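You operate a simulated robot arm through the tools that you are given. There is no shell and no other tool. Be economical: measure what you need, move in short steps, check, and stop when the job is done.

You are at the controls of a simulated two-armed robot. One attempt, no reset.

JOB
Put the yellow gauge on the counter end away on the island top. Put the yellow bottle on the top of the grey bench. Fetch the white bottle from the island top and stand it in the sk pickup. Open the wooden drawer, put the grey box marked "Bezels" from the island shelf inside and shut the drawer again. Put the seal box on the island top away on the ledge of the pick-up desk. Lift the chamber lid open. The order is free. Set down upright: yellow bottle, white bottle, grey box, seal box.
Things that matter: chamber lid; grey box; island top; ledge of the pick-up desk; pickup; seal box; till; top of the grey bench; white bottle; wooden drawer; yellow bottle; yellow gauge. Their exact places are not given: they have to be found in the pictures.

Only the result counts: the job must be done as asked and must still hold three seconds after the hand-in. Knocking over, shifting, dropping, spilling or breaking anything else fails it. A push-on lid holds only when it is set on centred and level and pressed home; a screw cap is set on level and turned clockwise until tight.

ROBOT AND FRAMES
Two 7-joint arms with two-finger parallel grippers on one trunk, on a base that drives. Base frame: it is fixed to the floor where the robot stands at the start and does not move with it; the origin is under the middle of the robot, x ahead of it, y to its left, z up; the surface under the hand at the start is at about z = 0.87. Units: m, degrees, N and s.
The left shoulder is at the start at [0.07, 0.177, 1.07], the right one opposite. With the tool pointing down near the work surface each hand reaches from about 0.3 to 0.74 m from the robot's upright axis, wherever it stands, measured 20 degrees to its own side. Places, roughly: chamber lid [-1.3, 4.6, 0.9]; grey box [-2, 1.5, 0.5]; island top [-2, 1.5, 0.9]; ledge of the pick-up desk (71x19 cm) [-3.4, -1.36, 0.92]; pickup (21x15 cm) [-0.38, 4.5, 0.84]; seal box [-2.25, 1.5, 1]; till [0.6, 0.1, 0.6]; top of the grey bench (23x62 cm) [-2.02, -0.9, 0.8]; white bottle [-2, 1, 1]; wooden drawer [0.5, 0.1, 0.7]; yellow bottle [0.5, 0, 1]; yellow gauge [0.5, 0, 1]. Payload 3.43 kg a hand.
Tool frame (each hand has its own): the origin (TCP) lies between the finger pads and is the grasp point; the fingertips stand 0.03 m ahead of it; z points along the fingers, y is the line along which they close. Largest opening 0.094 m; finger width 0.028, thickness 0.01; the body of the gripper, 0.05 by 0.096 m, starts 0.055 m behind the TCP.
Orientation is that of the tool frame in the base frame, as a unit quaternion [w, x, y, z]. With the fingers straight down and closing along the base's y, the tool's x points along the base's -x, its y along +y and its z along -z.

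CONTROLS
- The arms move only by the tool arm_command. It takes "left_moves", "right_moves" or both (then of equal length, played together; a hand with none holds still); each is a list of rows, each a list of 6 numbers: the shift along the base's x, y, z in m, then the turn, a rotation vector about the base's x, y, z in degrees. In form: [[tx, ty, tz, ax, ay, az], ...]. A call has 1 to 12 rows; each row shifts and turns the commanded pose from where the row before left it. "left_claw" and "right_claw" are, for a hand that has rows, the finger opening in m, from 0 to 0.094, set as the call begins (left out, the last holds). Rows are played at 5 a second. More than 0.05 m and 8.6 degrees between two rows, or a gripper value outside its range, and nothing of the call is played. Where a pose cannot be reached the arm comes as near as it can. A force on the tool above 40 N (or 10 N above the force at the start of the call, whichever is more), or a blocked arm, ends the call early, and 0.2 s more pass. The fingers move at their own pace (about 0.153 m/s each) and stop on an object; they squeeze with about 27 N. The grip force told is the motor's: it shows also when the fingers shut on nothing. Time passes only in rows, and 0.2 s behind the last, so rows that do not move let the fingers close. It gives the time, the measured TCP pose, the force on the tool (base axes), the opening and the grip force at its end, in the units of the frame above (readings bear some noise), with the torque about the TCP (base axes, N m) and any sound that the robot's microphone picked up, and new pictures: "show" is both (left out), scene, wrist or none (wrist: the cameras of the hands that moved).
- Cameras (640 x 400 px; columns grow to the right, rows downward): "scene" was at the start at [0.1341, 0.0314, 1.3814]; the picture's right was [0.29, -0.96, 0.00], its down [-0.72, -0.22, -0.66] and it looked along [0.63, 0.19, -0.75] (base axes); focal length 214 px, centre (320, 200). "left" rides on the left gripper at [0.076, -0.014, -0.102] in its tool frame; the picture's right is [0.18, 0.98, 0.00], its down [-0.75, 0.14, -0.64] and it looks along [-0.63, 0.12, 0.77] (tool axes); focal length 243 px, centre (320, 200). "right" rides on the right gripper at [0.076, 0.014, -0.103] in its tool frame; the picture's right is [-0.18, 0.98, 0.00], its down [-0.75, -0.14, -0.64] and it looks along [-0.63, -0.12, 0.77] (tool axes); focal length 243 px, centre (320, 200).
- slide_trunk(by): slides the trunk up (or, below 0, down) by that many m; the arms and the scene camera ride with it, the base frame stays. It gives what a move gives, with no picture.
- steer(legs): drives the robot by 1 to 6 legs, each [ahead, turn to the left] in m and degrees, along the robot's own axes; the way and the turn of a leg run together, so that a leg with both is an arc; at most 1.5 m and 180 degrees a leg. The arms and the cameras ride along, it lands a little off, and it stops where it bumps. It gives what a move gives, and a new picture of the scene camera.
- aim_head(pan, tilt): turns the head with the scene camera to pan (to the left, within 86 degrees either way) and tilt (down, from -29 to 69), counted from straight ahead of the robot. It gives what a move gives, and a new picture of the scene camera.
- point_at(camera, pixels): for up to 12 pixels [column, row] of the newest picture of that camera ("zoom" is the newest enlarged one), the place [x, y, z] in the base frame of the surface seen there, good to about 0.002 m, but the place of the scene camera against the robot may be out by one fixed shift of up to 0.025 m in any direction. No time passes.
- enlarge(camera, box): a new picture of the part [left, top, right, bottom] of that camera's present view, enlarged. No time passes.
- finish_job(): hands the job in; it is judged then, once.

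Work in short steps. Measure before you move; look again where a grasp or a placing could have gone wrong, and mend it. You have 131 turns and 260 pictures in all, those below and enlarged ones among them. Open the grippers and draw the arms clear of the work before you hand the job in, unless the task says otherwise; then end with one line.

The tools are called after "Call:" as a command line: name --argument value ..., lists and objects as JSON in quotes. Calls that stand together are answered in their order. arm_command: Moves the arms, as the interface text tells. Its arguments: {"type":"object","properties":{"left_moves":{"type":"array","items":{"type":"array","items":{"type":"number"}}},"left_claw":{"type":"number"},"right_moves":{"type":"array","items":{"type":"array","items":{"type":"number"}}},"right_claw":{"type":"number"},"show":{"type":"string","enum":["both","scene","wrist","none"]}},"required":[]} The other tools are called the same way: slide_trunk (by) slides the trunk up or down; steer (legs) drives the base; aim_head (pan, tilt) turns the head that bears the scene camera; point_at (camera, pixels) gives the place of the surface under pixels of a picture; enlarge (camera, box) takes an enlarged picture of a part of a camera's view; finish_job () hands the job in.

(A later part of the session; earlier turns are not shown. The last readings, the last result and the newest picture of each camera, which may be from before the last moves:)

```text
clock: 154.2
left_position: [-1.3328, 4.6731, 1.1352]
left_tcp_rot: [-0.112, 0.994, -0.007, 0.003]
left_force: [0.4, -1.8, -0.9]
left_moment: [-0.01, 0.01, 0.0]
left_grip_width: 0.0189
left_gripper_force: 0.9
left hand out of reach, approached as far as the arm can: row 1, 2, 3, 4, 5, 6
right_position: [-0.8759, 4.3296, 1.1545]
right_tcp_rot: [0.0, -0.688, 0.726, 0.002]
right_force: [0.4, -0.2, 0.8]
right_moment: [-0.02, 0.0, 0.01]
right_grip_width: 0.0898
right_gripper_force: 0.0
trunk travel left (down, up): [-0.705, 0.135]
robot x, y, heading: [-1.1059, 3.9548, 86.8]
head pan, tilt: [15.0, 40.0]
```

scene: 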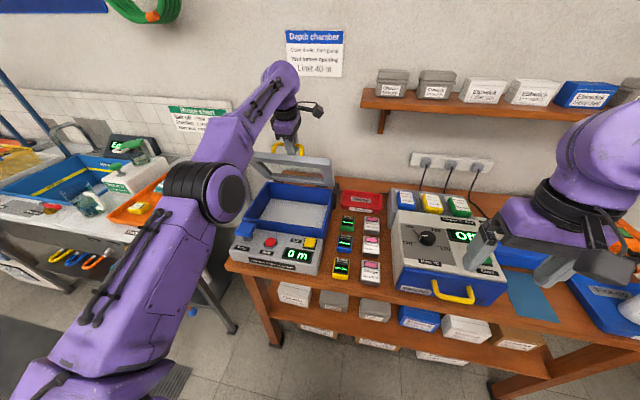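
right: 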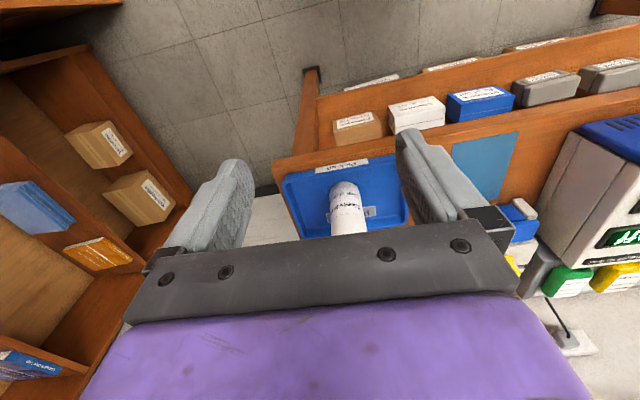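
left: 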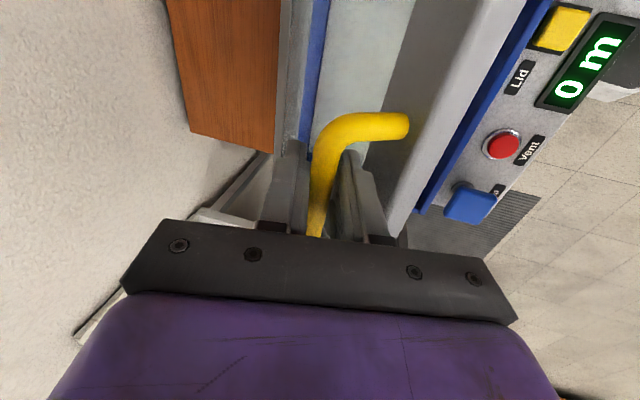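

The arm is at its reach; I drive 5 cm ahead to push the lid further.

Call:
steer --legs '[[0.05, 0]]'

```text
clock: 155.2
left_position: [-1.3296, 4.7174, 1.1413]
left_tcp_rot: [-0.117, 0.993, -0.008, 0.002]
left_force: [0.0, -4.6, 4.3]
left_moment: [0.02, 0.07, 0.04]
left_grip_width: 0.0185
left_gripper_force: 0.2
right_position: [-0.8734, 4.3713, 1.1584]
right_tcp_rot: [0.002, -0.687, 0.726, 0.003]
right_force: [0.9, 0.2, 0.7]
right_moment: [0.06, -0.01, -0.04]
right_grip_width: 0.09
right_gripper_force: 0.0
trunk travel left (down, up): [-0.705, 0.135]
robot x, y, heading: [-1.1025, 4.0029, 86.7]
head pan, tilt: [15.0, 40.0]
```

scene: 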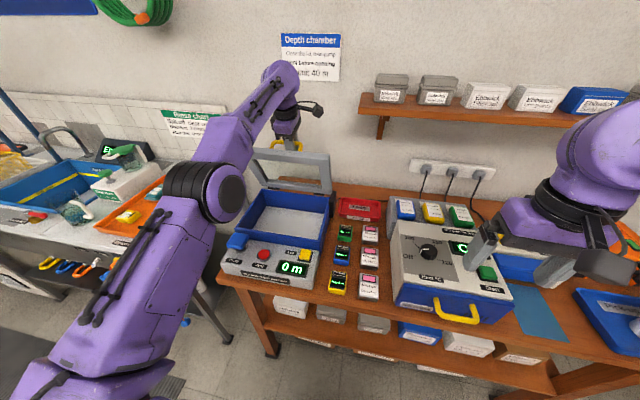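

The lid is at about 75°. I open the cage slightly to see whether it holds by itself (the front finger still guards it).

Call:
arm_command --left_moves '[[0, 0, 0, 0, 0, 0], [0, 0, 0, 0, 0, 0], [0, 0, 0, 0, 0, 0]]' --left_claw 0.045

Call:
enlarge --camera "scene" --box '[220, 90, 350, 290]'

```text
clock: 156.0
left_position: [-1.3284, 4.7245, 1.1348]
left_tcp_rot: [-0.112, 0.994, -0.008, 0.002]
left_force: [0.4, 0.8, -0.4]
left_moment: [0.01, -0.02, 0.07]
left_grip_width: 0.0457
left_gripper_force: 0.2
right_position: [-0.8721, 4.3812, 1.1547]
right_tcp_rot: [-0.001, -0.687, 0.727, 0.002]
right_force: [-0.2, 0.1, -0.4]
right_moment: [-0.03, 0.01, 0.02]
right_grip_width: 0.0901
right_gripper_force: 0.0
trunk travel left (down, up): [-0.705, 0.135]
robot x, y, heading: [-1.1031, 4.0078, 87.0]
head pan, tilt: [15.0, 40.0]
```

scene: 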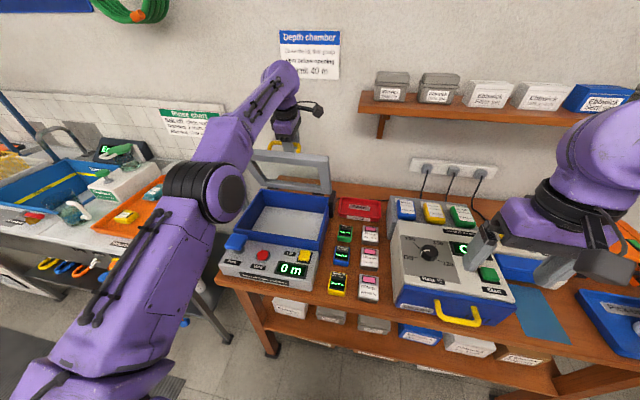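
left: 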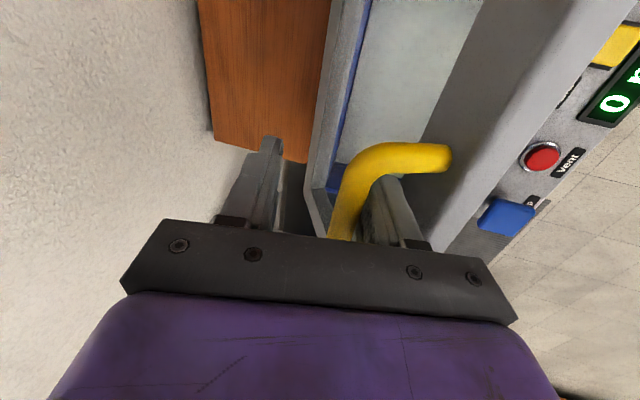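

```text
2.00 times, centred on (285, 190) of scene
```

zoom: 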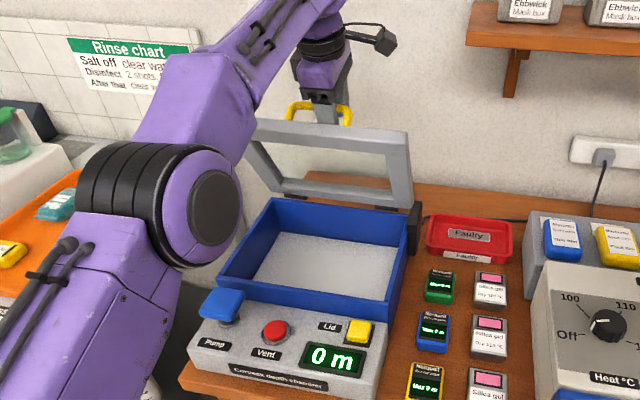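

The bar leans near the front finger. I push another 3.5 cm by driving ahead.

Call:
steer --legs '[[0.035, 0]]'

Call:
enlarge --camera "left" --box '[0, 0, 640, 400]'

```text
clock: 156.8
left_position: [-1.329, 4.7528, 1.14]
left_tcp_rot: [-0.117, 0.993, -0.008, 0.002]
left_force: [0.2, -1.3, 0.9]
left_moment: [0.06, -0.02, 0.01]
left_grip_width: 0.0453
left_gripper_force: 0.1
right_position: [-0.8713, 4.4066, 1.1578]
right_tcp_rot: [0.002, -0.687, 0.726, 0.004]
right_force: [0.1, -0.5, -0.1]
right_moment: [0.06, -0.01, 0.02]
right_grip_width: 0.09
right_gripper_force: 0.1
trunk travel left (down, up): [-0.705, 0.135]
robot x, y, heading: [-1.1015, 4.0384, 86.9]
head pan, tilt: [15.0, 40.0]
```

scene: 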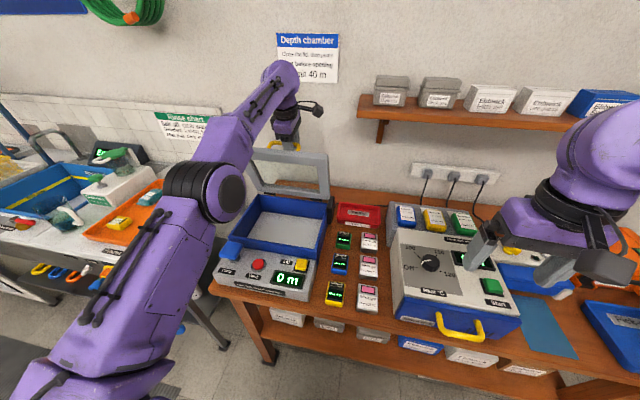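

```text
1.00 times, centred on (320, 200) of left (not enlarged: the box is as wide or as high as the picture)
```

zoom: 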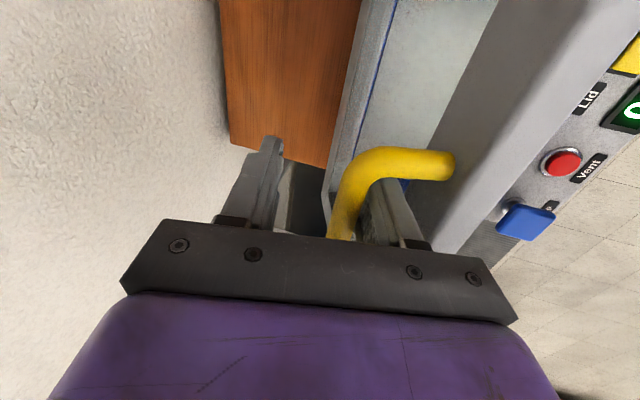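

I measure the lid's plane to know its angle.

Call:
point_at --camera "scene" --pixels '[[322, 160], [324, 188], [290, 155], [322, 170], [270, 190], [300, 192]]'

```text
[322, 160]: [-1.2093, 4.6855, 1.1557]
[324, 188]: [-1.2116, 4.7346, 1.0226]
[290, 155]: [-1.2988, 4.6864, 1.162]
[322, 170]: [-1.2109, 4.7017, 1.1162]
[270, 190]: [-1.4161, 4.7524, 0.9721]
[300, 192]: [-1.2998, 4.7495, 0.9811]
```

The lid is at about 70°. I test if it stays by itself: move the hand 1.5 cm back (lid can only follow that far).

Call:
arm_command --left_moves '[[0, -0.008, 0, 0, 0, 0], [0, -0.008, 0, 0, 0, 0], [0, 0, 0, 0, 0, 0]]'

Call:
point_at --camera "scene" --pixels '[[322, 160], [324, 188], [290, 155], [322, 170]]'

```text
clock: 157.6
left_position: [-1.3287, 4.7434, 1.1348]
left_tcp_rot: [-0.113, 0.994, -0.007, 0.002]
left_force: [-0.3, -0.3, -0.1]
left_moment: [0.0, 0.03, 0.04]
left_grip_width: 0.0456
left_gripper_force: 0.4
right_position: [-0.8717, 4.414, 1.1547]
right_tcp_rot: [0.0, -0.688, 0.726, 0.002]
right_force: [-0.8, -0.1, 0.2]
right_moment: [-0.02, 0.01, 0.04]
right_grip_width: 0.0901
right_gripper_force: 0.1
trunk travel left (down, up): [-0.705, 0.135]
robot x, y, heading: [-1.102, 4.0346, 87.1]
head pan, tilt: [15.0, 40.0]
```

scene: 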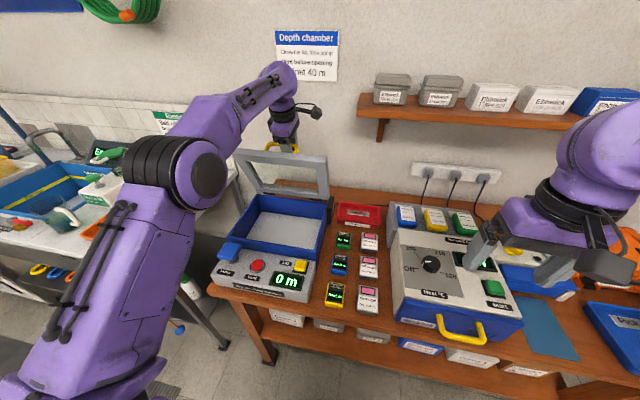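
left: 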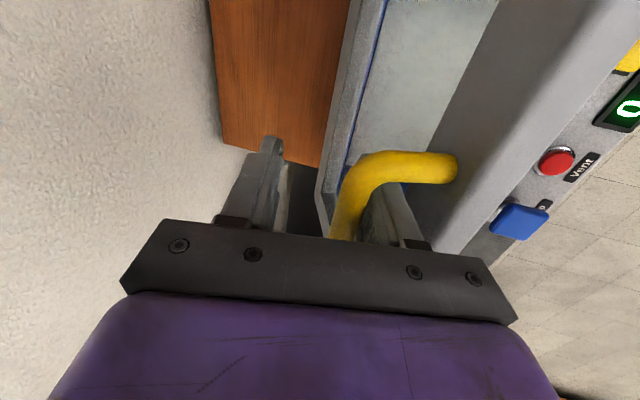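

```text
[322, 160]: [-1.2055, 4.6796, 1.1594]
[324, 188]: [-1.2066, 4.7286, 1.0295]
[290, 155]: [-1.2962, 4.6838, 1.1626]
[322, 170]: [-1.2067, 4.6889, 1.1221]
```

The lid leans back on the finger, so it must go past vertical. I'll push it from inside with the right hand held horizontally; first I pitch the right hand forward by 88°.

Call:
arm_command --right_moves '[[0, 0, 0, 8, 0, 0], [0, 0, 0, 8, 0, 0], [0, 0, 0, 8, 0, 0], [0, 0, 0, 8, 0, 0], [0, 0, 0, 8, 0, 0], [0, 0, 0, 8, 0, 0], [0, 0, 0, 8, 0, 0], [0, 0, 0, 8, 0, 0], [0, 0, 0, 8, 0, 0], [0, 0, 0, 8, 0, 0], [0, 0, 0, 8, 0, 0]]' --right_claw 0.0 --show "scene"

```text
clock: 160.0
left_position: [-1.3281, 4.742, 1.1354]
left_tcp_rot: [-0.113, 0.994, -0.008, 0.001]
left_force: [-0.6, -0.5, -0.7]
left_moment: [0.03, -0.01, 0.03]
left_grip_width: 0.0454
left_gripper_force: 0.2
right_position: [-0.8835, 4.5113, 1.2283]
right_tcp_rot: [0.477, -0.495, 0.521, 0.506]
right_force: [0.0, 0.4, 0.6]
right_moment: [-0.01, 0.01, 0.01]
right_grip_width: 0.0
right_gripper_force: 27.1
right hand out of reach, approached as far as the arm can: row 6, 7, 8, 9, 10, 11
trunk travel left (down, up): [-0.705, 0.135]
robot x, y, heading: [-1.0994, 4.0386, 86.7]
head pan, tilt: [15.0, 40.0]
```

scene: 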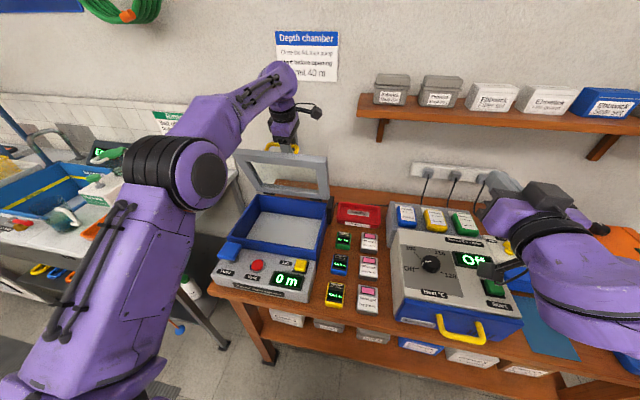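

The right hand is horizontal. I bring it left to the lid, step by step.

Call:
arm_command --right_moves '[[-0.03, 0.01, -0.02, 0, 0, 0], [-0.04, 0.01, -0.02, 0, 0, 0], [-0.04, 0.01, -0.02, 0, 0, 0], [-0.04, 0.01, -0.02, 0, 0, 0], [-0.04, 0.01, 0, 0, 0, 0], [0, 0, 0, 0, 0, 0]]'

```text
clock: 161.4
left_position: [-1.327, 4.7417, 1.1365]
left_tcp_rot: [-0.113, 0.994, -0.007, 0.001]
left_force: [0.6, -0.5, -1.3]
left_moment: [0.02, -0.03, -0.01]
left_grip_width: 0.0453
left_gripper_force: 0.3
right_position: [-1.0712, 4.563, 1.1473]
right_tcp_rot: [0.478, -0.494, 0.522, 0.506]
right_force: [0.2, -0.4, -0.6]
right_moment: [0.03, 0.01, 0.04]
right_grip_width: 0.0
right_gripper_force: 27.2
trunk travel left (down, up): [-0.705, 0.135]
robot x, y, heading: [-1.1025, 4.0375, 86.9]
head pan, tilt: [15.0, 40.0]
```

scene: 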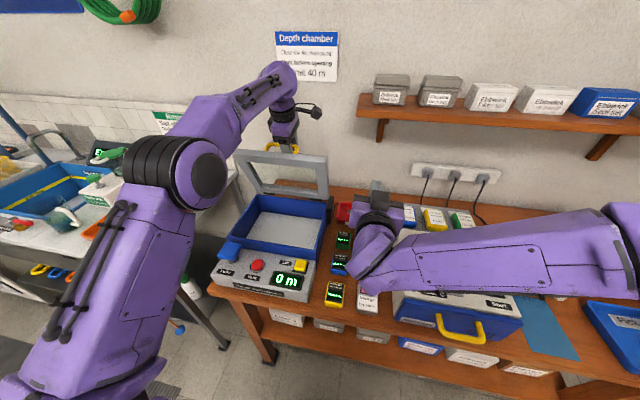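
right: 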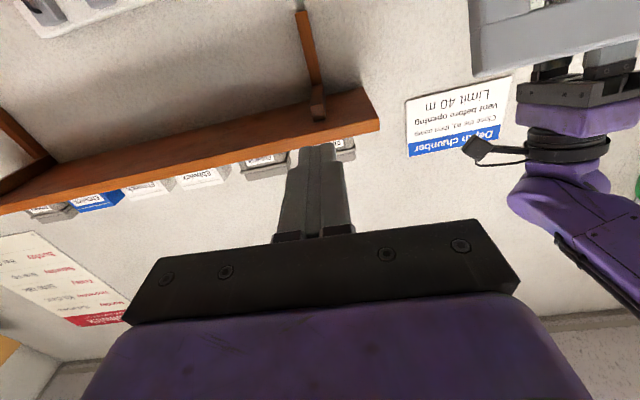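

Now to the lid's right rail: x≈-1.206, z≈1.13, still in front of it.

Call:
arm_command --right_moves '[[-0.04, 0.004, -0.006, 0, 0, 0], [-0.04, 0.004, -0.006, 0, 0, 0], [-0.04, 0.004, -0.005, 0, 0, 0], [-0.015, 0, 0, 0, 0, 0], [0, 0, 0, 0, 0, 0]]'

```text
clock: 162.8
left_position: [-1.3276, 4.7425, 1.1359]
left_tcp_rot: [-0.114, 0.993, -0.009, 0.003]
left_force: [-1.8, -1.1, -0.8]
left_moment: [0.02, 0.01, -0.02]
left_grip_width: 0.0455
left_gripper_force: 0.1
right_position: [-1.1835, 4.5904, 1.1568]
right_tcp_rot: [0.472, -0.461, 0.55, 0.512]
right_force: [0.5, 0.5, 0.9]
right_moment: [-0.01, 0.0, 0.01]
right_grip_width: 0.0001
right_gripper_force: 26.7
trunk travel left (down, up): [-0.705, 0.135]
robot x, y, heading: [-1.1019, 4.0362, 87.2]
head pan, tilt: [15.0, 40.0]
stopped in row 5 (right hand): the arm was blocked; the commanded pose is now the measured one
```

scene: 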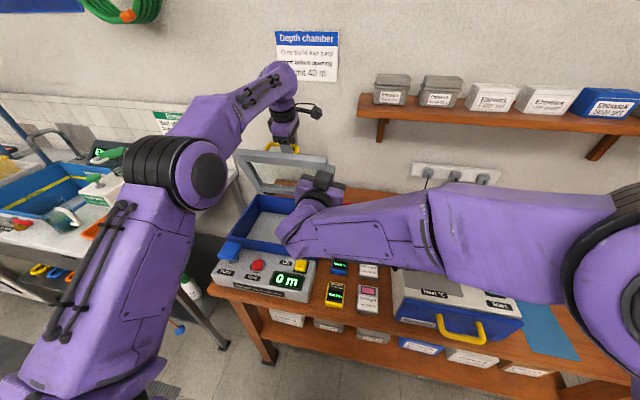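
right: 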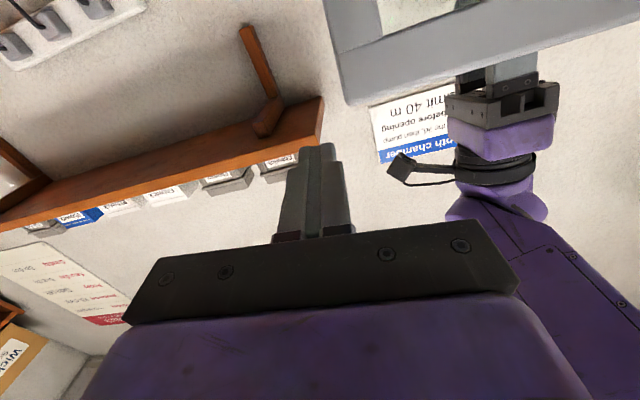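

The fingers are still slightly above and right of the lid's corner. I go lower and a bit to the left.

Call:
arm_command --right_moves '[[0, 0.0, -0.02, 0, 0, 0], [0, 0.0, -0.02, 0, 0, 0], [-0.01, 0.01, -0.01, 0, 0, 0], [-0.01, 0.01, 0, 0, 0, 0], [-0.01, 0.01, 0, 0, 0, 0], [0, 0, 0, 0, 0, 0]]'

```text
clock: 164.4
left_position: [-1.3269, 4.7416, 1.1369]
left_tcp_rot: [-0.113, 0.994, -0.009, 0.001]
left_force: [-0.2, -0.4, 1.3]
left_moment: [-0.04, 0.01, 0.02]
left_grip_width: 0.0456
left_gripper_force: 0.2
right_position: [-1.1853, 4.6421, 1.1237]
right_tcp_rot: [0.47, -0.432, 0.577, 0.51]
right_force: [-0.3, 0.0, 0.2]
right_moment: [-0.02, 0.01, 0.02]
right_grip_width: 0.0002
right_gripper_force: 26.6
trunk travel left (down, up): [-0.705, 0.135]
robot x, y, heading: [-1.1014, 4.0371, 86.9]
head pan, tilt: [15.0, 40.0]
stopped in row 6 (right hand): the arm was blocked; the commanded pose is now the measured one
```

scene: 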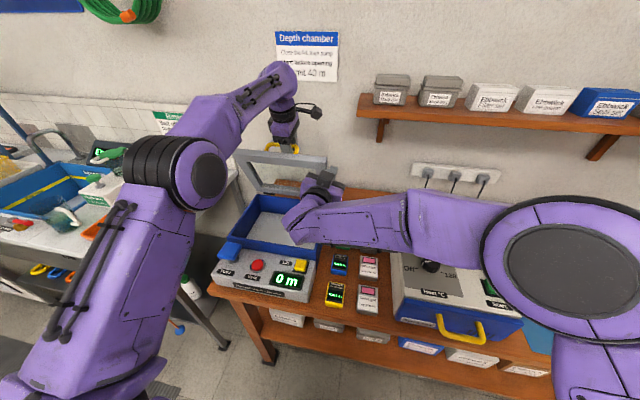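
right: 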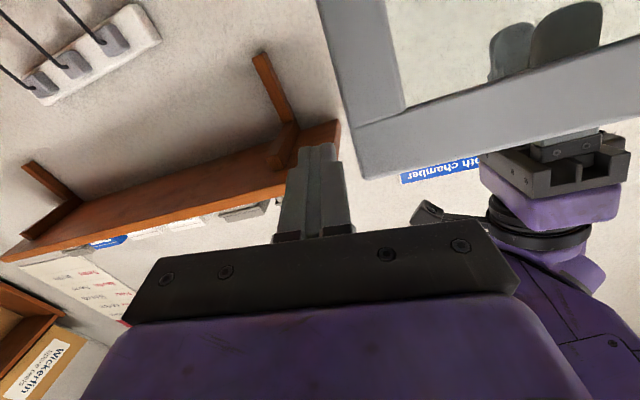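

The fingertips are just right of the lid. Opening the right gripper puts its left finger in front of the lid rail: I back off 2 cm, open, and look.

Call:
arm_command --right_moves '[[0, -0.02, -0.005, 0, 0, 0], [0, 0, 0, 0, 0, 0], [0, 0, 0, 0, 0, 0], [0, 0, 0, 0, 0, 0]]' --right_claw 0.094 --show "wrist"

```text
clock: 165.6
left_position: [-1.3279, 4.742, 1.1364]
left_tcp_rot: [-0.113, 0.994, -0.008, 0.002]
left_force: [0.1, 0.0, 0.4]
left_moment: [0.0, 0.0, 0.0]
left_grip_width: 0.045
left_gripper_force: 0.0
right_position: [-1.1629, 4.6352, 1.1054]
right_tcp_rot: [0.458, -0.422, 0.607, 0.494]
right_force: [0.5, -0.8, 0.6]
right_moment: [0.02, 0.02, 0.06]
right_grip_width: 0.0938
right_gripper_force: 0.1
trunk travel left (down, up): [-0.705, 0.135]
robot x, y, heading: [-1.1009, 4.0399, 86.8]
head pan, tilt: [15.0, 40.0]
stopped in row 4 (right hand): the arm was blocked; the commanded pose is now the measured one
```

right: 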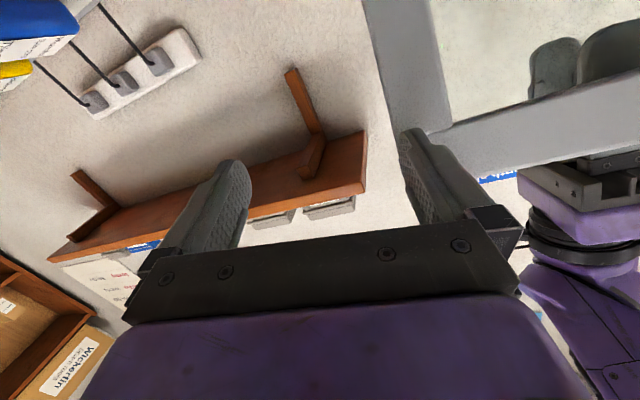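

The arm was blocked; I look at the scene to see whether the right arm touches anything.

Call:
aim_head --pan -5 --tilt 50

```text
clock: 166.5
left_position: [-1.3289, 4.7422, 1.1368]
left_tcp_rot: [-0.113, 0.994, -0.009, 0.002]
left_force: [0.0, 0.3, 0.5]
left_moment: [0.01, 0.0, 0.03]
left_grip_width: 0.0451
left_gripper_force: 0.1
right_position: [-1.1632, 4.6354, 1.1051]
right_tcp_rot: [0.459, -0.422, 0.607, 0.493]
right_force: [0.5, -0.1, -0.3]
right_moment: [-0.05, -0.06, 0.01]
right_grip_width: 0.0939
right_gripper_force: 0.1
trunk travel left (down, up): [-0.705, 0.135]
robot x, y, heading: [-1.099, 4.037, 87.0]
head pan, tilt: [-5.0, 50.0]
```

scene: 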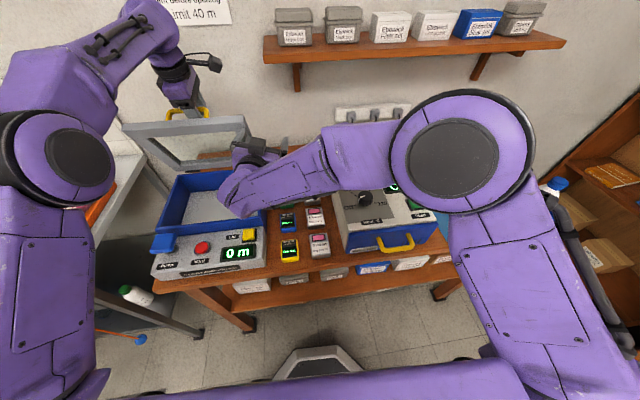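

Nothing is touched; it is a wrist limit. I yaw the right hand to point forward-left, which suits the forearm, and move toward the lid.

Call:
arm_command --right_moves '[[0, -0.01, 0.0, 0, 0, 8], [0, 0, 0, 0, 0, 8], [-0.01, 0, 0, 0, 0, 8], [-0.01, 0, 0.005, 0, 0, 8], [-0.01, 0, 0.005, 0, 0, 8], [0, 0, 0, 0, 0, 0]]' --right_claw 0.0

```text
clock: 167.9
left_position: [-1.3292, 4.7409, 1.1369]
left_tcp_rot: [-0.112, 0.994, -0.009, 0.002]
left_force: [1.5, -1.1, -0.6]
left_moment: [0.02, -0.02, 0.05]
left_grip_width: 0.0456
left_gripper_force: 0.1
right_position: [-1.1953, 4.6211, 1.1154]
right_tcp_rot: [0.262, -0.606, 0.421, 0.621]
right_force: [-0.6, 0.1, 0.7]
right_moment: [0.0, -0.04, -0.01]
right_grip_width: 0.0
right_gripper_force: 27.0
trunk travel left (down, up): [-0.705, 0.135]
robot x, y, heading: [-1.1, 4.0393, 86.9]
head pan, tilt: [-5.0, 50.0]
```

scene: 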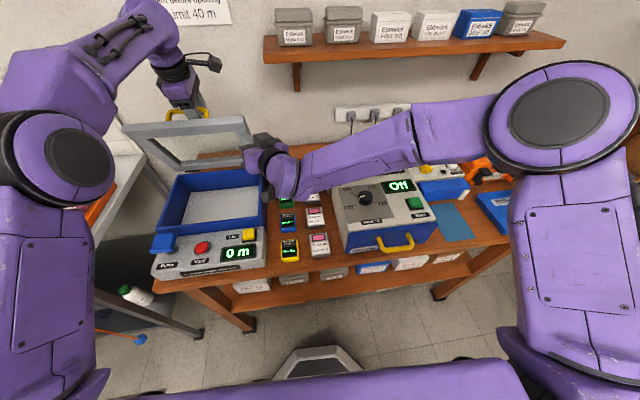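
right: 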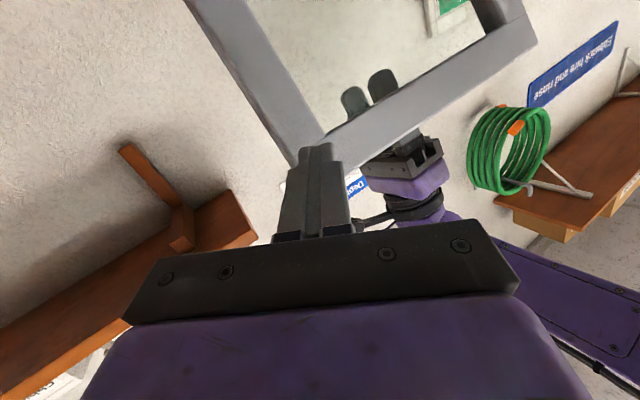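

Now the tip points at the lid's top right corner. I shift 2 cm left and 2 cm lower, then push +y while the left hand holds.

Call:
arm_command --right_moves '[[-0.012, 0, -0.01, 0, 0, 0], [-0.012, 0, -0.01, 0, 0, 0], [0, 0.015, 0, 0, 0, 0], [0, 0.015, 0, 0, 0, 0], [0, 0.015, 0, 0, 0, 0], [0, 0.015, 0, 0, 0, 0], [0, 0, 0, 0, 0, 0]]'

```text
clock: 169.2
left_position: [-1.3265, 4.7445, 1.1391]
left_tcp_rot: [-0.12, 0.993, -0.004, 0.001]
left_force: [-3.8, 20.4, 3.7]
left_moment: [0.06, 0.0, 0.15]
left_grip_width: 0.0332
left_gripper_force: 0.0
right_position: [-1.2207, 4.667, 1.0956]
right_tcp_rot: [0.26, -0.607, 0.418, 0.623]
right_force: [14.5, -26.1, 2.8]
right_moment: [0.33, 0.15, -0.3]
right_grip_width: 0.0
right_gripper_force: 27.3
trunk travel left (down, up): [-0.705, 0.135]
robot x, y, heading: [-1.1007, 4.0389, 86.7]
head pan, tilt: [-5.0, 50.0]
stopped in row 6 (left hand): the force on the tool passed its limit at 65 N (the readings are from after the stop); the commanded pose is now the measured one
```

scene: 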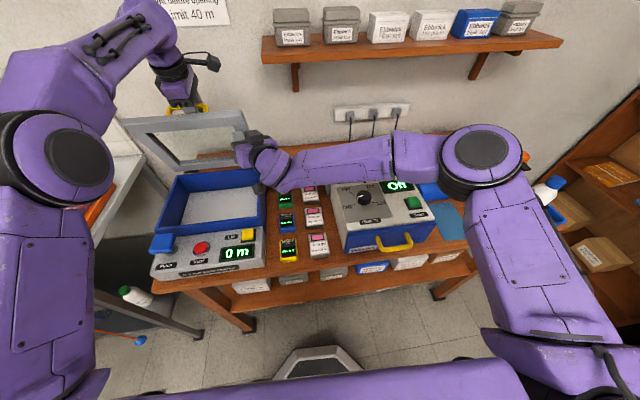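
right: 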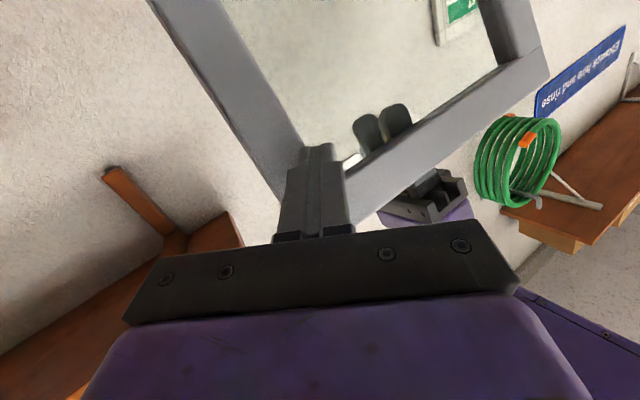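

The right hand now carries the lid, pressed against the left's rear finger. I ease the right back 6 mm and withdraw the left hand upward.

Call:
arm_command --left_moves '[[0, 0, 0, 0, 0, 0], [0, 0, 0.01, 0, 0, 0], [0, 0, 0.02, 0, 0, 0], [0, -0.002, 0.02, 0, 0, 0], [0, -0.005, 0.02, 0, 0, 0], [0, 0, 0, 0, 0, 0]]' --right_moves '[[0, -0.006, 0, 0, 0, 0], [0, 0, 0, 0, 0, 0], [0, 0, 0, 0, 0, 0], [0, 0, 0, 0, 0, 0], [0, 0, 0, 0, 0, 0], [0, 0, 0, 0, 0, 0]]' --left_claw 0.05

```text
clock: 170.6
left_position: [-1.3328, 4.7349, 1.2027]
left_tcp_rot: [-0.116, 0.993, -0.005, 0.002]
left_force: [0.3, -0.4, 0.3]
left_moment: [0.06, 0.0, -0.01]
left_grip_width: 0.0499
left_gripper_force: 0.1
left hand out of reach, approached as far as the arm can: row 5
right_position: [-1.2218, 4.6634, 1.0963]
right_tcp_rot: [0.26, -0.608, 0.418, 0.623]
right_force: [-0.7, -0.6, -0.3]
right_moment: [0.03, -0.02, 0.01]
right_grip_width: 0.0
right_gripper_force: 27.0
trunk travel left (down, up): [-0.705, 0.135]
robot x, y, heading: [-1.101, 4.0347, 86.8]
head pan, tilt: [-5.0, 50.0]
```

scene: 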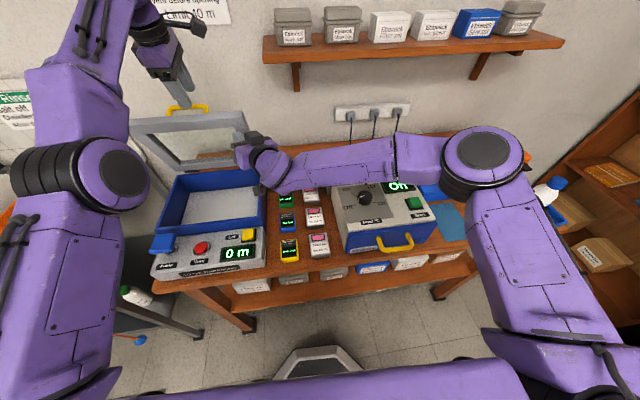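
right: 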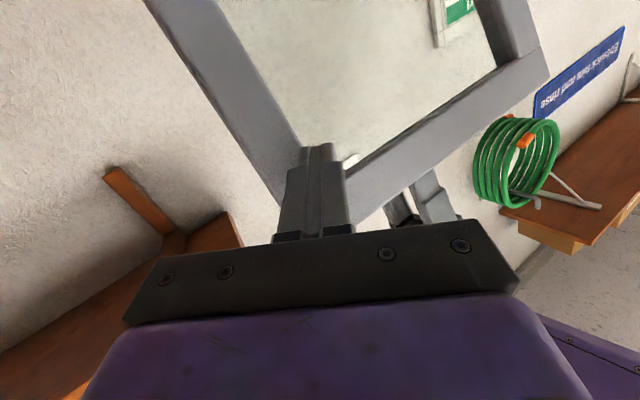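
left: 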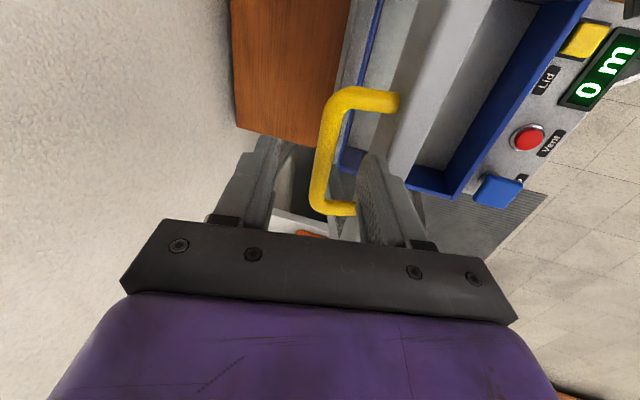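

The left hand is free above the bar, and the lid remains up. I zoom in to check the dryer display and the lid.

Call:
enlarge --camera "scene" --box '[120, 90, 450, 290]'

Call:
point_at --camera "zoom" --pixels '[[225, 60], [100, 85], [120, 145], [200, 130], [150, 75], [236, 68]]'

```text
1.94 times, centred on (285, 190) of scene
```

zoom: 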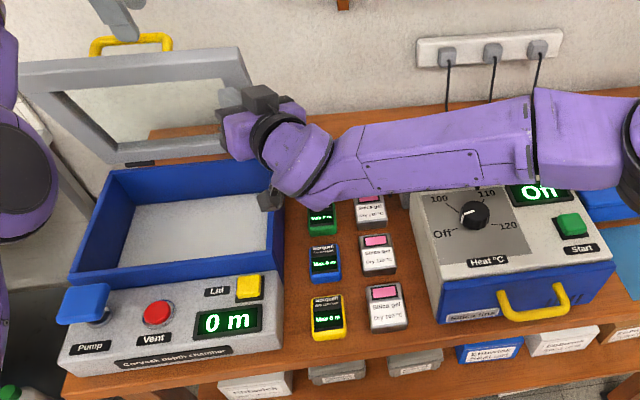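

```text
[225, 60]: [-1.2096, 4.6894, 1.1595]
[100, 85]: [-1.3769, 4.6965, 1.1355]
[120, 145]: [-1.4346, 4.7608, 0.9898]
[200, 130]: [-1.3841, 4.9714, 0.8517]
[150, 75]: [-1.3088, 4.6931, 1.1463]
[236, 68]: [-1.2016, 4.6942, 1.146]
```

The dryer's display reads "On", earlier "Off". I look closely at its knob and button.

Call:
enlarge --camera "scene" --box '[325, 165, 445, 260]'

Call:
point_at --camera "zoom" --pixels '[[200, 90], [440, 190], [485, 200], [330, 60], [460, 100], [245, 60], [180, 300], [100, 120]]'

```text
4.21 times, centred on (385, 212) of scene
```

zoom: 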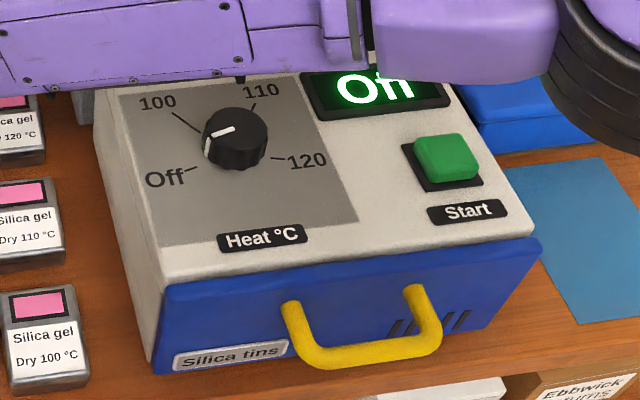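

```text
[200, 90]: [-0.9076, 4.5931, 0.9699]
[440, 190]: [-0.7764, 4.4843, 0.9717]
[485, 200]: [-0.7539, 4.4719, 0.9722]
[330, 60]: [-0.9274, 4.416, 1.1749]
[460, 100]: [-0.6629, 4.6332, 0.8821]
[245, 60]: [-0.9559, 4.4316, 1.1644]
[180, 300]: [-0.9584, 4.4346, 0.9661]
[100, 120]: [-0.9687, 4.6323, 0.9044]
```

It was only occluded: the display still reads "Off". Now I push the lid further back with the right hand, about 9 cm.

Call:
arm_command --right_moves '[[0, 0.012, 0, 0, 0, 0], [0, 0.012, 0, 0, 0, 0], [0, 0.012, 0, 0, 0, 0], [0, 0.012, 0, 0, 0, 0], [0, 0.012, 0, 0, 0, 0], [0, 0.012, 0, 0, 0, 0], [0, 0.01, 0, 0, 0, 0], [0, 0, 0, 0, 0, 0]]'

Call:
enlarge --camera "scene" --box '[110, 70, 330, 290]'

```text
clock: 172.4
left_position: [-1.3325, 4.7335, 1.2029]
left_tcp_rot: [-0.117, 0.993, -0.004, 0.0]
left_force: [-0.2, -0.2, -0.4]
left_moment: [0.02, 0.01, 0.01]
left_grip_width: 0.0501
left_gripper_force: 0.1
right_position: [-1.2216, 4.744, 1.095]
right_tcp_rot: [0.261, -0.608, 0.419, 0.623]
right_force: [0.8, 0.4, -0.4]
right_moment: [-0.02, 0.02, 0.0]
right_grip_width: 0.0
right_gripper_force: 26.7
trunk travel left (down, up): [-0.705, 0.135]
robot x, y, heading: [-1.0984, 4.0397, 86.6]
head pan, tilt: [-5.0, 50.0]
```

scene: 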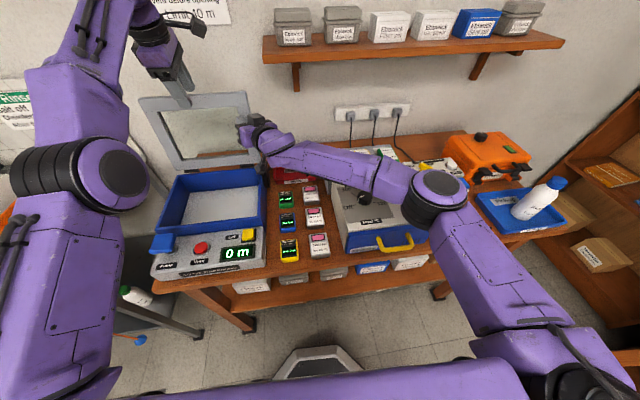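
right: 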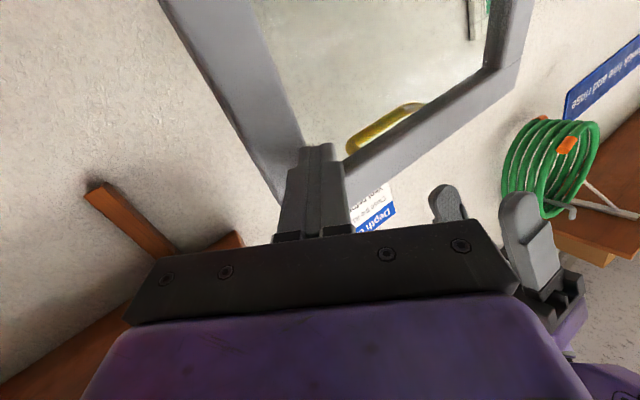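

```text
1.82 times, centred on (220, 180) of scene
```

zoom: 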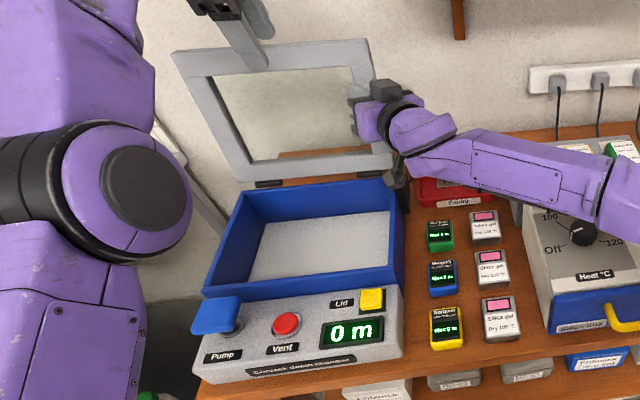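

The lid seems about vertical. I measure it, push 3 cm more, and compare.

Call:
point_at --camera "zoom" --pixels '[[330, 60], [200, 75], [235, 165], [350, 165]]'

Call:
arm_command --right_moves '[[0, 0.012, 0, 0, 0, 0], [0, 0.012, 0, 0, 0, 0], [0, 0.008, 0, 0, 0, 0], [0, 0, 0, 0, 0, 0]]' --show "scene"

Call:
point_at --camera "scene" --pixels '[[220, 99], [170, 104], [193, 162], [240, 158]]'

```text
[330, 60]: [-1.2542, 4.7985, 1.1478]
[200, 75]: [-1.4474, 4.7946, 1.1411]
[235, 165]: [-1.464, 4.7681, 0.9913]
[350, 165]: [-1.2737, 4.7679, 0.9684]
```

```text
clock: 172.9
left_position: [-1.3264, 4.7265, 1.2103]
left_tcp_rot: [-0.119, 0.993, -0.007, -0.002]
left_force: [-1.0, -0.6, 0.6]
left_moment: [0.05, 0.0, 0.0]
left_grip_width: 0.05
left_gripper_force: 0.2
right_position: [-1.2207, 4.7523, 1.0958]
right_tcp_rot: [0.256, -0.609, 0.417, 0.625]
right_force: [14.5, -28.8, 3.1]
right_moment: [0.2, 0.05, -0.22]
right_grip_width: 0.0
right_gripper_force: 27.3
trunk travel left (down, up): [-0.705, 0.135]
robot x, y, heading: [-1.1007, 4.0357, 86.5]
head pan, tilt: [-5.0, 50.0]
stopped in row 2 (right hand): the force on the tool passed its limit at 56 N (the readings are from after the stop); the commanded pose is now the measured one
```

scene: 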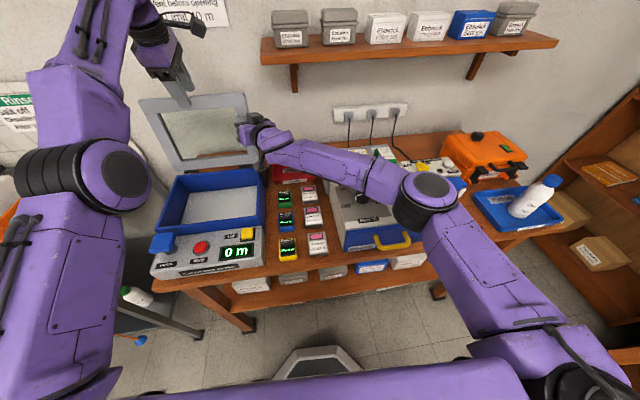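

```text
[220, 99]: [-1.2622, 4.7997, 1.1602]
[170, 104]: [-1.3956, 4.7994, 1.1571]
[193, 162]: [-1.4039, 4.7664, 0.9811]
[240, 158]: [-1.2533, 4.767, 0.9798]
```

The lid is about 10° past vertical at its stop. I withdraw both hands.

Call:
arm_command --left_moves '[[0, -0.03, 0, 0, 0, 0], [0, -0.04, 0, 0, 0, 0], [0, -0.04, 0, 0, 0, 0], [0, -0.04, 0, 0, 0, 0], [0, -0.04, 0, 0, 0, 0], [0, -0.04, 0, 0, 0, 0]]' --right_moves '[[0, -0.03, 0, 0, 0, 0], [0, -0.04, 0, 0, 0, 0], [0.02, -0.03, 0.01, 0, 0, 0], [0.04, -0.02, 0.01, 0, 0, 0], [0.04, 0, 0.01, 0, 0, 0], [0.04, 0, 0.01, 0, 0, 0]]' --show "scene"

Call:
point_at --camera "scene" --pixels '[[220, 99], [170, 104], [193, 162], [240, 158]]'

```text
clock: 174.3
left_position: [-1.3223, 4.6755, 1.3009]
left_tcp_rot: [-0.116, 0.993, -0.006, 0.001]
left_force: [0.1, -0.3, 0.5]
left_moment: [0.02, 0.02, 0.02]
left_grip_width: 0.0503
left_gripper_force: 0.0
left hand out of reach, approached as far as the arm can: row 1, 2, 3, 4, 5, 6
right_position: [-1.084, 4.6384, 1.131]
right_tcp_rot: [0.256, -0.61, 0.42, 0.622]
right_force: [-0.4, 0.3, -0.2]
right_moment: [0.0, 0.01, -0.01]
right_grip_width: 0.0
right_gripper_force: 27.0
trunk travel left (down, up): [-0.705, 0.135]
robot x, y, heading: [-1.1005, 4.0369, 86.6]
head pan, tilt: [-5.0, 50.0]
```

scene: 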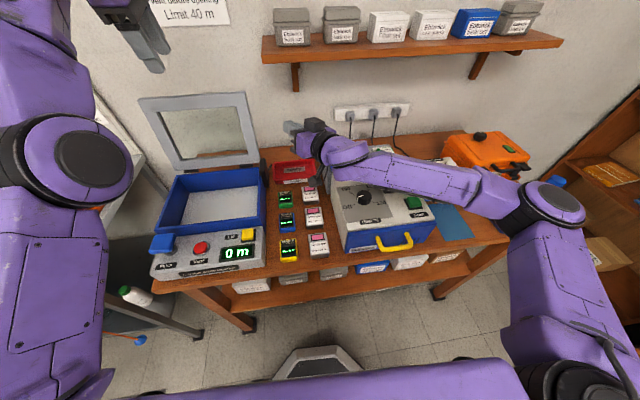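

```text
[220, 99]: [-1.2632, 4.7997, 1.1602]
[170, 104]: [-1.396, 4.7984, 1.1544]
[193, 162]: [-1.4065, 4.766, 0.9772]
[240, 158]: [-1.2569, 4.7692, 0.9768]
```

The lid holds open by itself. I back away from the table and restore both hands to a downward pose.

Call:
steer --legs '[[-0.6, 0]]'

Call:
arm_command --left_moves '[[0, 0, 0, -6.7, 0, 0], [0, -0.03, -0.03, -6.7, 0, 0], [0, -0.03, -0.03, 0, 0, 0], [0, -0.02, -0.03, 0, 0, 0], [0, 0, -0.03, 0, 0, 0], [0, 0, 0, 0, 0, 0], [0, 0, 0, 0, 0, 0], [0, 0, 0, 0, 0, 0], [0, 0, 0, 0, 0, 0], [0, 0, 0, 0, 0, 0], [0, 0, 0, 0, 0, 0], [0, 0, 0, 0, 0, 0]]' --right_moves '[[0.03, 0, 0, 0, 0, -8], [0.03, 0, 0, 0, 0, -8], [0.03, 0, 0, 0, 0, -8], [0.03, 0, 0, 0, 0, -8], [0.03, 0, 0, 0, 0, -8], [0, -0.02, 0, -8, 0, 0], [0, -0.02, 0, -8, 0, 0], [0, -0.02, 0, -8, 0, 0], [0, -0.02, 0, -8, 0, 0], [0, -0.02, 0, -8, 0, 0], [0, -0.02, 0, -8, 0, 0], [0, -0.02, 0, -8, 0, 0]]' --show "scene"

```text
clock: 177.7
left_position: [-1.3573, 4.0888, 1.2997]
left_tcp_rot: [-0.116, 0.993, -0.009, 0.001]
left_force: [0.4, 0.1, -0.4]
left_moment: [-0.01, 0.01, -0.01]
left_grip_width: 0.0499
left_gripper_force: 0.0
right_position: [-1.1183, 4.0507, 1.131]
right_tcp_rot: [0.257, -0.609, 0.421, 0.621]
right_force: [-0.6, 0.0, 0.0]
right_moment: [0.02, -0.01, 0.01]
right_grip_width: 0.0
right_gripper_force: 27.2
trunk travel left (down, up): [-0.705, 0.135]
robot x, y, heading: [-1.1362, 3.4453, 86.2]
head pan, tilt: [-5.0, 50.0]
```

scene: 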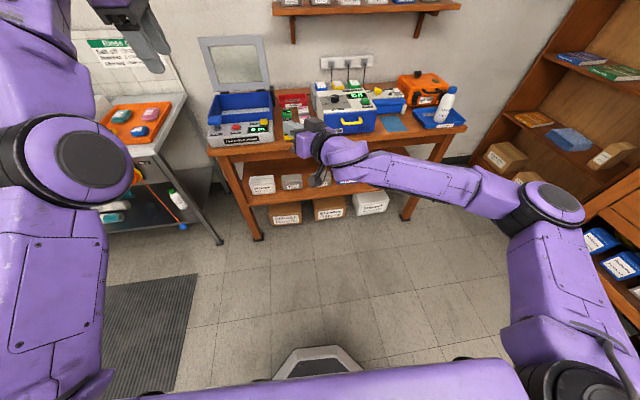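

```text
clock: 180.3
left_position: [-1.3466, 4.0014, 1.1557]
left_tcp_rot: [0.0, 1.0, -0.008, 0.002]
left_force: [-0.6, -0.7, -0.5]
left_moment: [-0.02, -0.03, -0.02]
left_grip_width: 0.0498
left_gripper_force: 0.1
left hand out of reach, approached as far as the arm can: row 1
right_position: [-0.9687, 3.9088, 1.131]
right_tcp_rot: [0.199, -0.592, 0.765, 0.154]
right_force: [0.1, -0.2, -0.2]
right_moment: [0.01, -0.03, -0.01]
right_grip_width: 0.0002
right_gripper_force: 27.0
trunk travel left (down, up): [-0.705, 0.135]
robot x, y, heading: [-1.1392, 3.449, 86.6]
head pan, tilt: [-5.0, 50.0]
```

scene: 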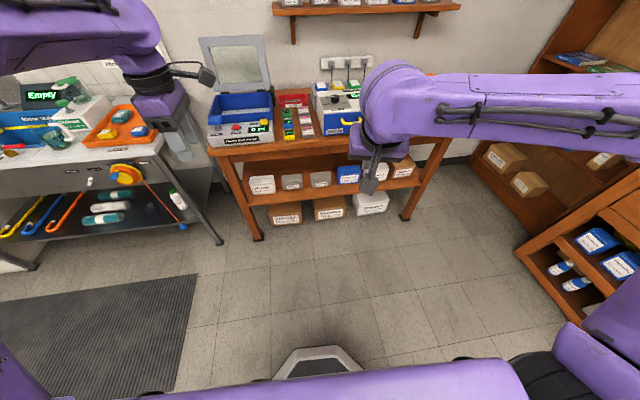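

I finish the right hand's pitch and look left/back to find the stand near the island before driving.

Call:
arm_command --right_moves '[[0, 0, 0, -8, 0, 0], [0, 0, 0, -8, 0, 0], [0, 0, 0, -8, 0, 0], [0, 0, 0, -8, 0, 0]]' --show "none"

Call:
steer --legs '[[0, 90]]'

Call:
aim_head --pan 25 --tilt 35

```text
clock: 181.3
left_position: [-1.3473, 4.002, 1.1548]
left_tcp_rot: [0.0, 1.0, -0.008, 0.002]
left_force: [0.6, -0.8, -0.5]
left_moment: [-0.02, -0.01, -0.02]
left_grip_width: 0.0499
left_gripper_force: 0.0
right_position: [-0.9685, 3.91, 1.1304]
right_tcp_rot: [0.029, -0.624, 0.779, -0.064]
right_force: [0.4, 0.8, 0.0]
right_moment: [0.0, -0.02, 0.01]
right_grip_width: 0.0
right_gripper_force: 27.7
trunk travel left (down, up): [-0.705, 0.135]
robot x, y, heading: [-1.1394, 3.4495, 86.4]
head pan, tilt: [-5.0, 50.0]
```

```text
clock: 185.5
left_position: [-1.6964, 3.2502, 1.1548]
left_tcp_rot: [-0.002, 0.72, 0.694, 0.001]
left_force: [-0.3, 0.2, 0.3]
left_moment: [0.04, 0.0, 0.01]
left_grip_width: 0.0503
left_gripper_force: 0.1
right_position: [-1.5949, 3.6257, 1.1305]
right_tcp_rot: [-0.065, 0.99, -0.12, 0.025]
right_force: [0.5, -0.3, 0.2]
right_moment: [-0.02, 0.03, -0.02]
right_grip_width: 0.0004
right_gripper_force: 26.6
trunk travel left (down, up): [-0.705, 0.135]
robot x, y, heading: [-1.1377, 3.4486, 175.2]
head pan, tilt: [-5.0, 50.0]
```

scene: 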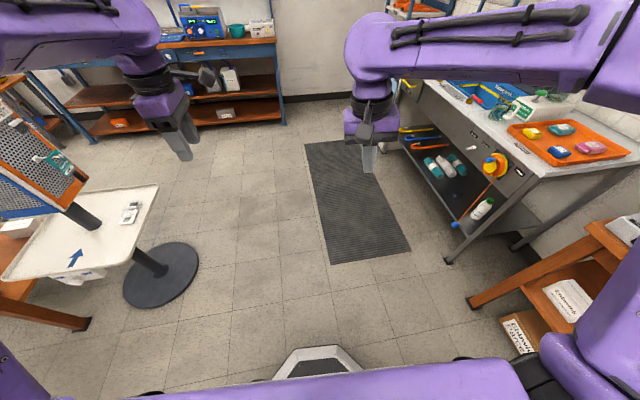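

```text
clock: 186.4
left_position: [-1.6961, 3.2513, 1.155]
left_tcp_rot: [-0.001, 0.72, 0.694, 0.001]
left_force: [0.3, -0.3, 0.1]
left_moment: [0.01, -0.01, 0.03]
left_grip_width: 0.0499
left_gripper_force: 0.1
right_position: [-1.5944, 3.6271, 1.1304]
right_tcp_rot: [-0.064, 0.99, -0.12, 0.025]
right_force: [0.2, -0.2, 0.9]
right_moment: [-0.05, 0.0, 0.01]
right_grip_width: 0.0
right_gripper_force: 26.9
trunk travel left (down, up): [-0.705, 0.135]
robot x, y, heading: [-1.1381, 3.4461, 175.3]
head pan, tilt: [25.0, 35.0]
```

scene: 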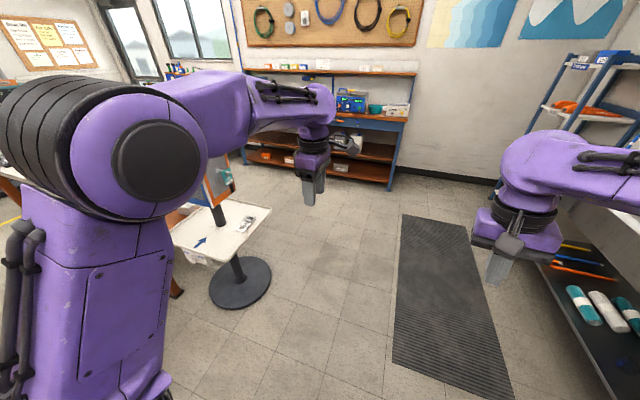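

I measure the stand's disc and tray.

Call:
point_at --camera "scene" --pixels '[[240, 285], [265, 290], [215, 300], [190, 258], [265, 212], [172, 292]]'

```text
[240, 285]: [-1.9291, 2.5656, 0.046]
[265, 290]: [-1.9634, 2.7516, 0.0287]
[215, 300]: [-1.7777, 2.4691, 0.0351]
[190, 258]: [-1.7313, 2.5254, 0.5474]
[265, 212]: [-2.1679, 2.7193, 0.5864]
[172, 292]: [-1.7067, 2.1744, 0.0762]
```

The stand ends at x≈-1.73; the corridor is free. I drive south and turn west facing the island at y≈2.

Call:
steer --legs '[[0, 99], [1.45, 0], [0, -94]]'

Call:
aim_head --pan 10 --tilt 45

```text
clock: 201.8
left_position: [-1.5568, 1.749, 1.1538]
left_tcp_rot: [-0.001, 0.69, 0.724, 0.001]
left_force: [-0.7, 0.5, 0.1]
left_moment: [-0.01, 0.0, -0.02]
left_grip_width: 0.0499
left_gripper_force: 0.1
right_position: [-1.4872, 2.1322, 1.1305]
right_tcp_rot: [-0.065, 0.995, -0.077, 0.021]
right_force: [-0.6, -0.4, -0.4]
right_moment: [-0.04, -0.01, 0.02]
right_grip_width: 0.0001
right_gripper_force: 27.2
trunk travel left (down, up): [-0.705, 0.135]
robot x, y, heading: [-1.0099, 1.9953, -180.0]
head pan, tilt: [25.0, 35.0]
```

scene: 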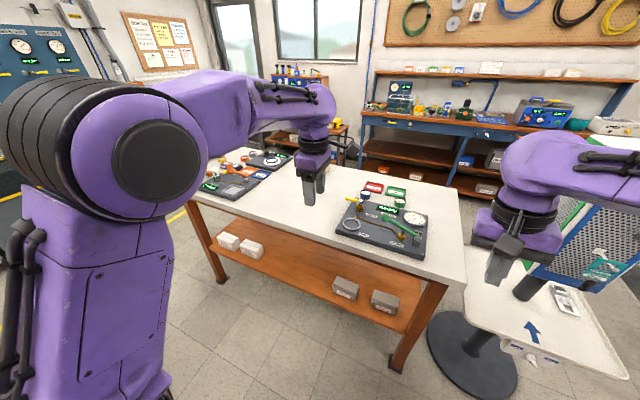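

```text
clock: 202.6
left_position: [-1.5562, 1.7494, 1.1553]
left_tcp_rot: [-0.002, 0.69, 0.724, 0.002]
left_force: [-0.8, 0.5, 0.1]
left_moment: [-0.02, -0.03, -0.08]
left_grip_width: 0.0501
left_gripper_force: 0.2
right_position: [-1.4876, 2.1327, 1.1305]
right_tcp_rot: [-0.065, 0.995, -0.077, 0.022]
right_force: [0.0, 0.1, -0.4]
right_moment: [-0.02, -0.01, -0.01]
right_grip_width: 0.0002
right_gripper_force: 26.7
trunk travel left (down, up): [-0.705, 0.135]
robot x, y, heading: [-1.0132, 2.0008, -179.9]
head pan, tilt: [10.0, 45.0]
```

scene: 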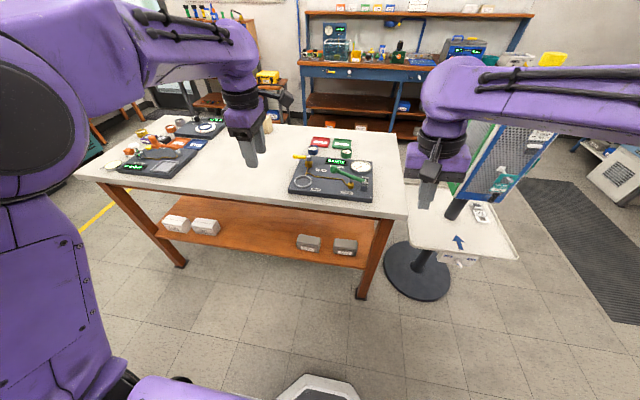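

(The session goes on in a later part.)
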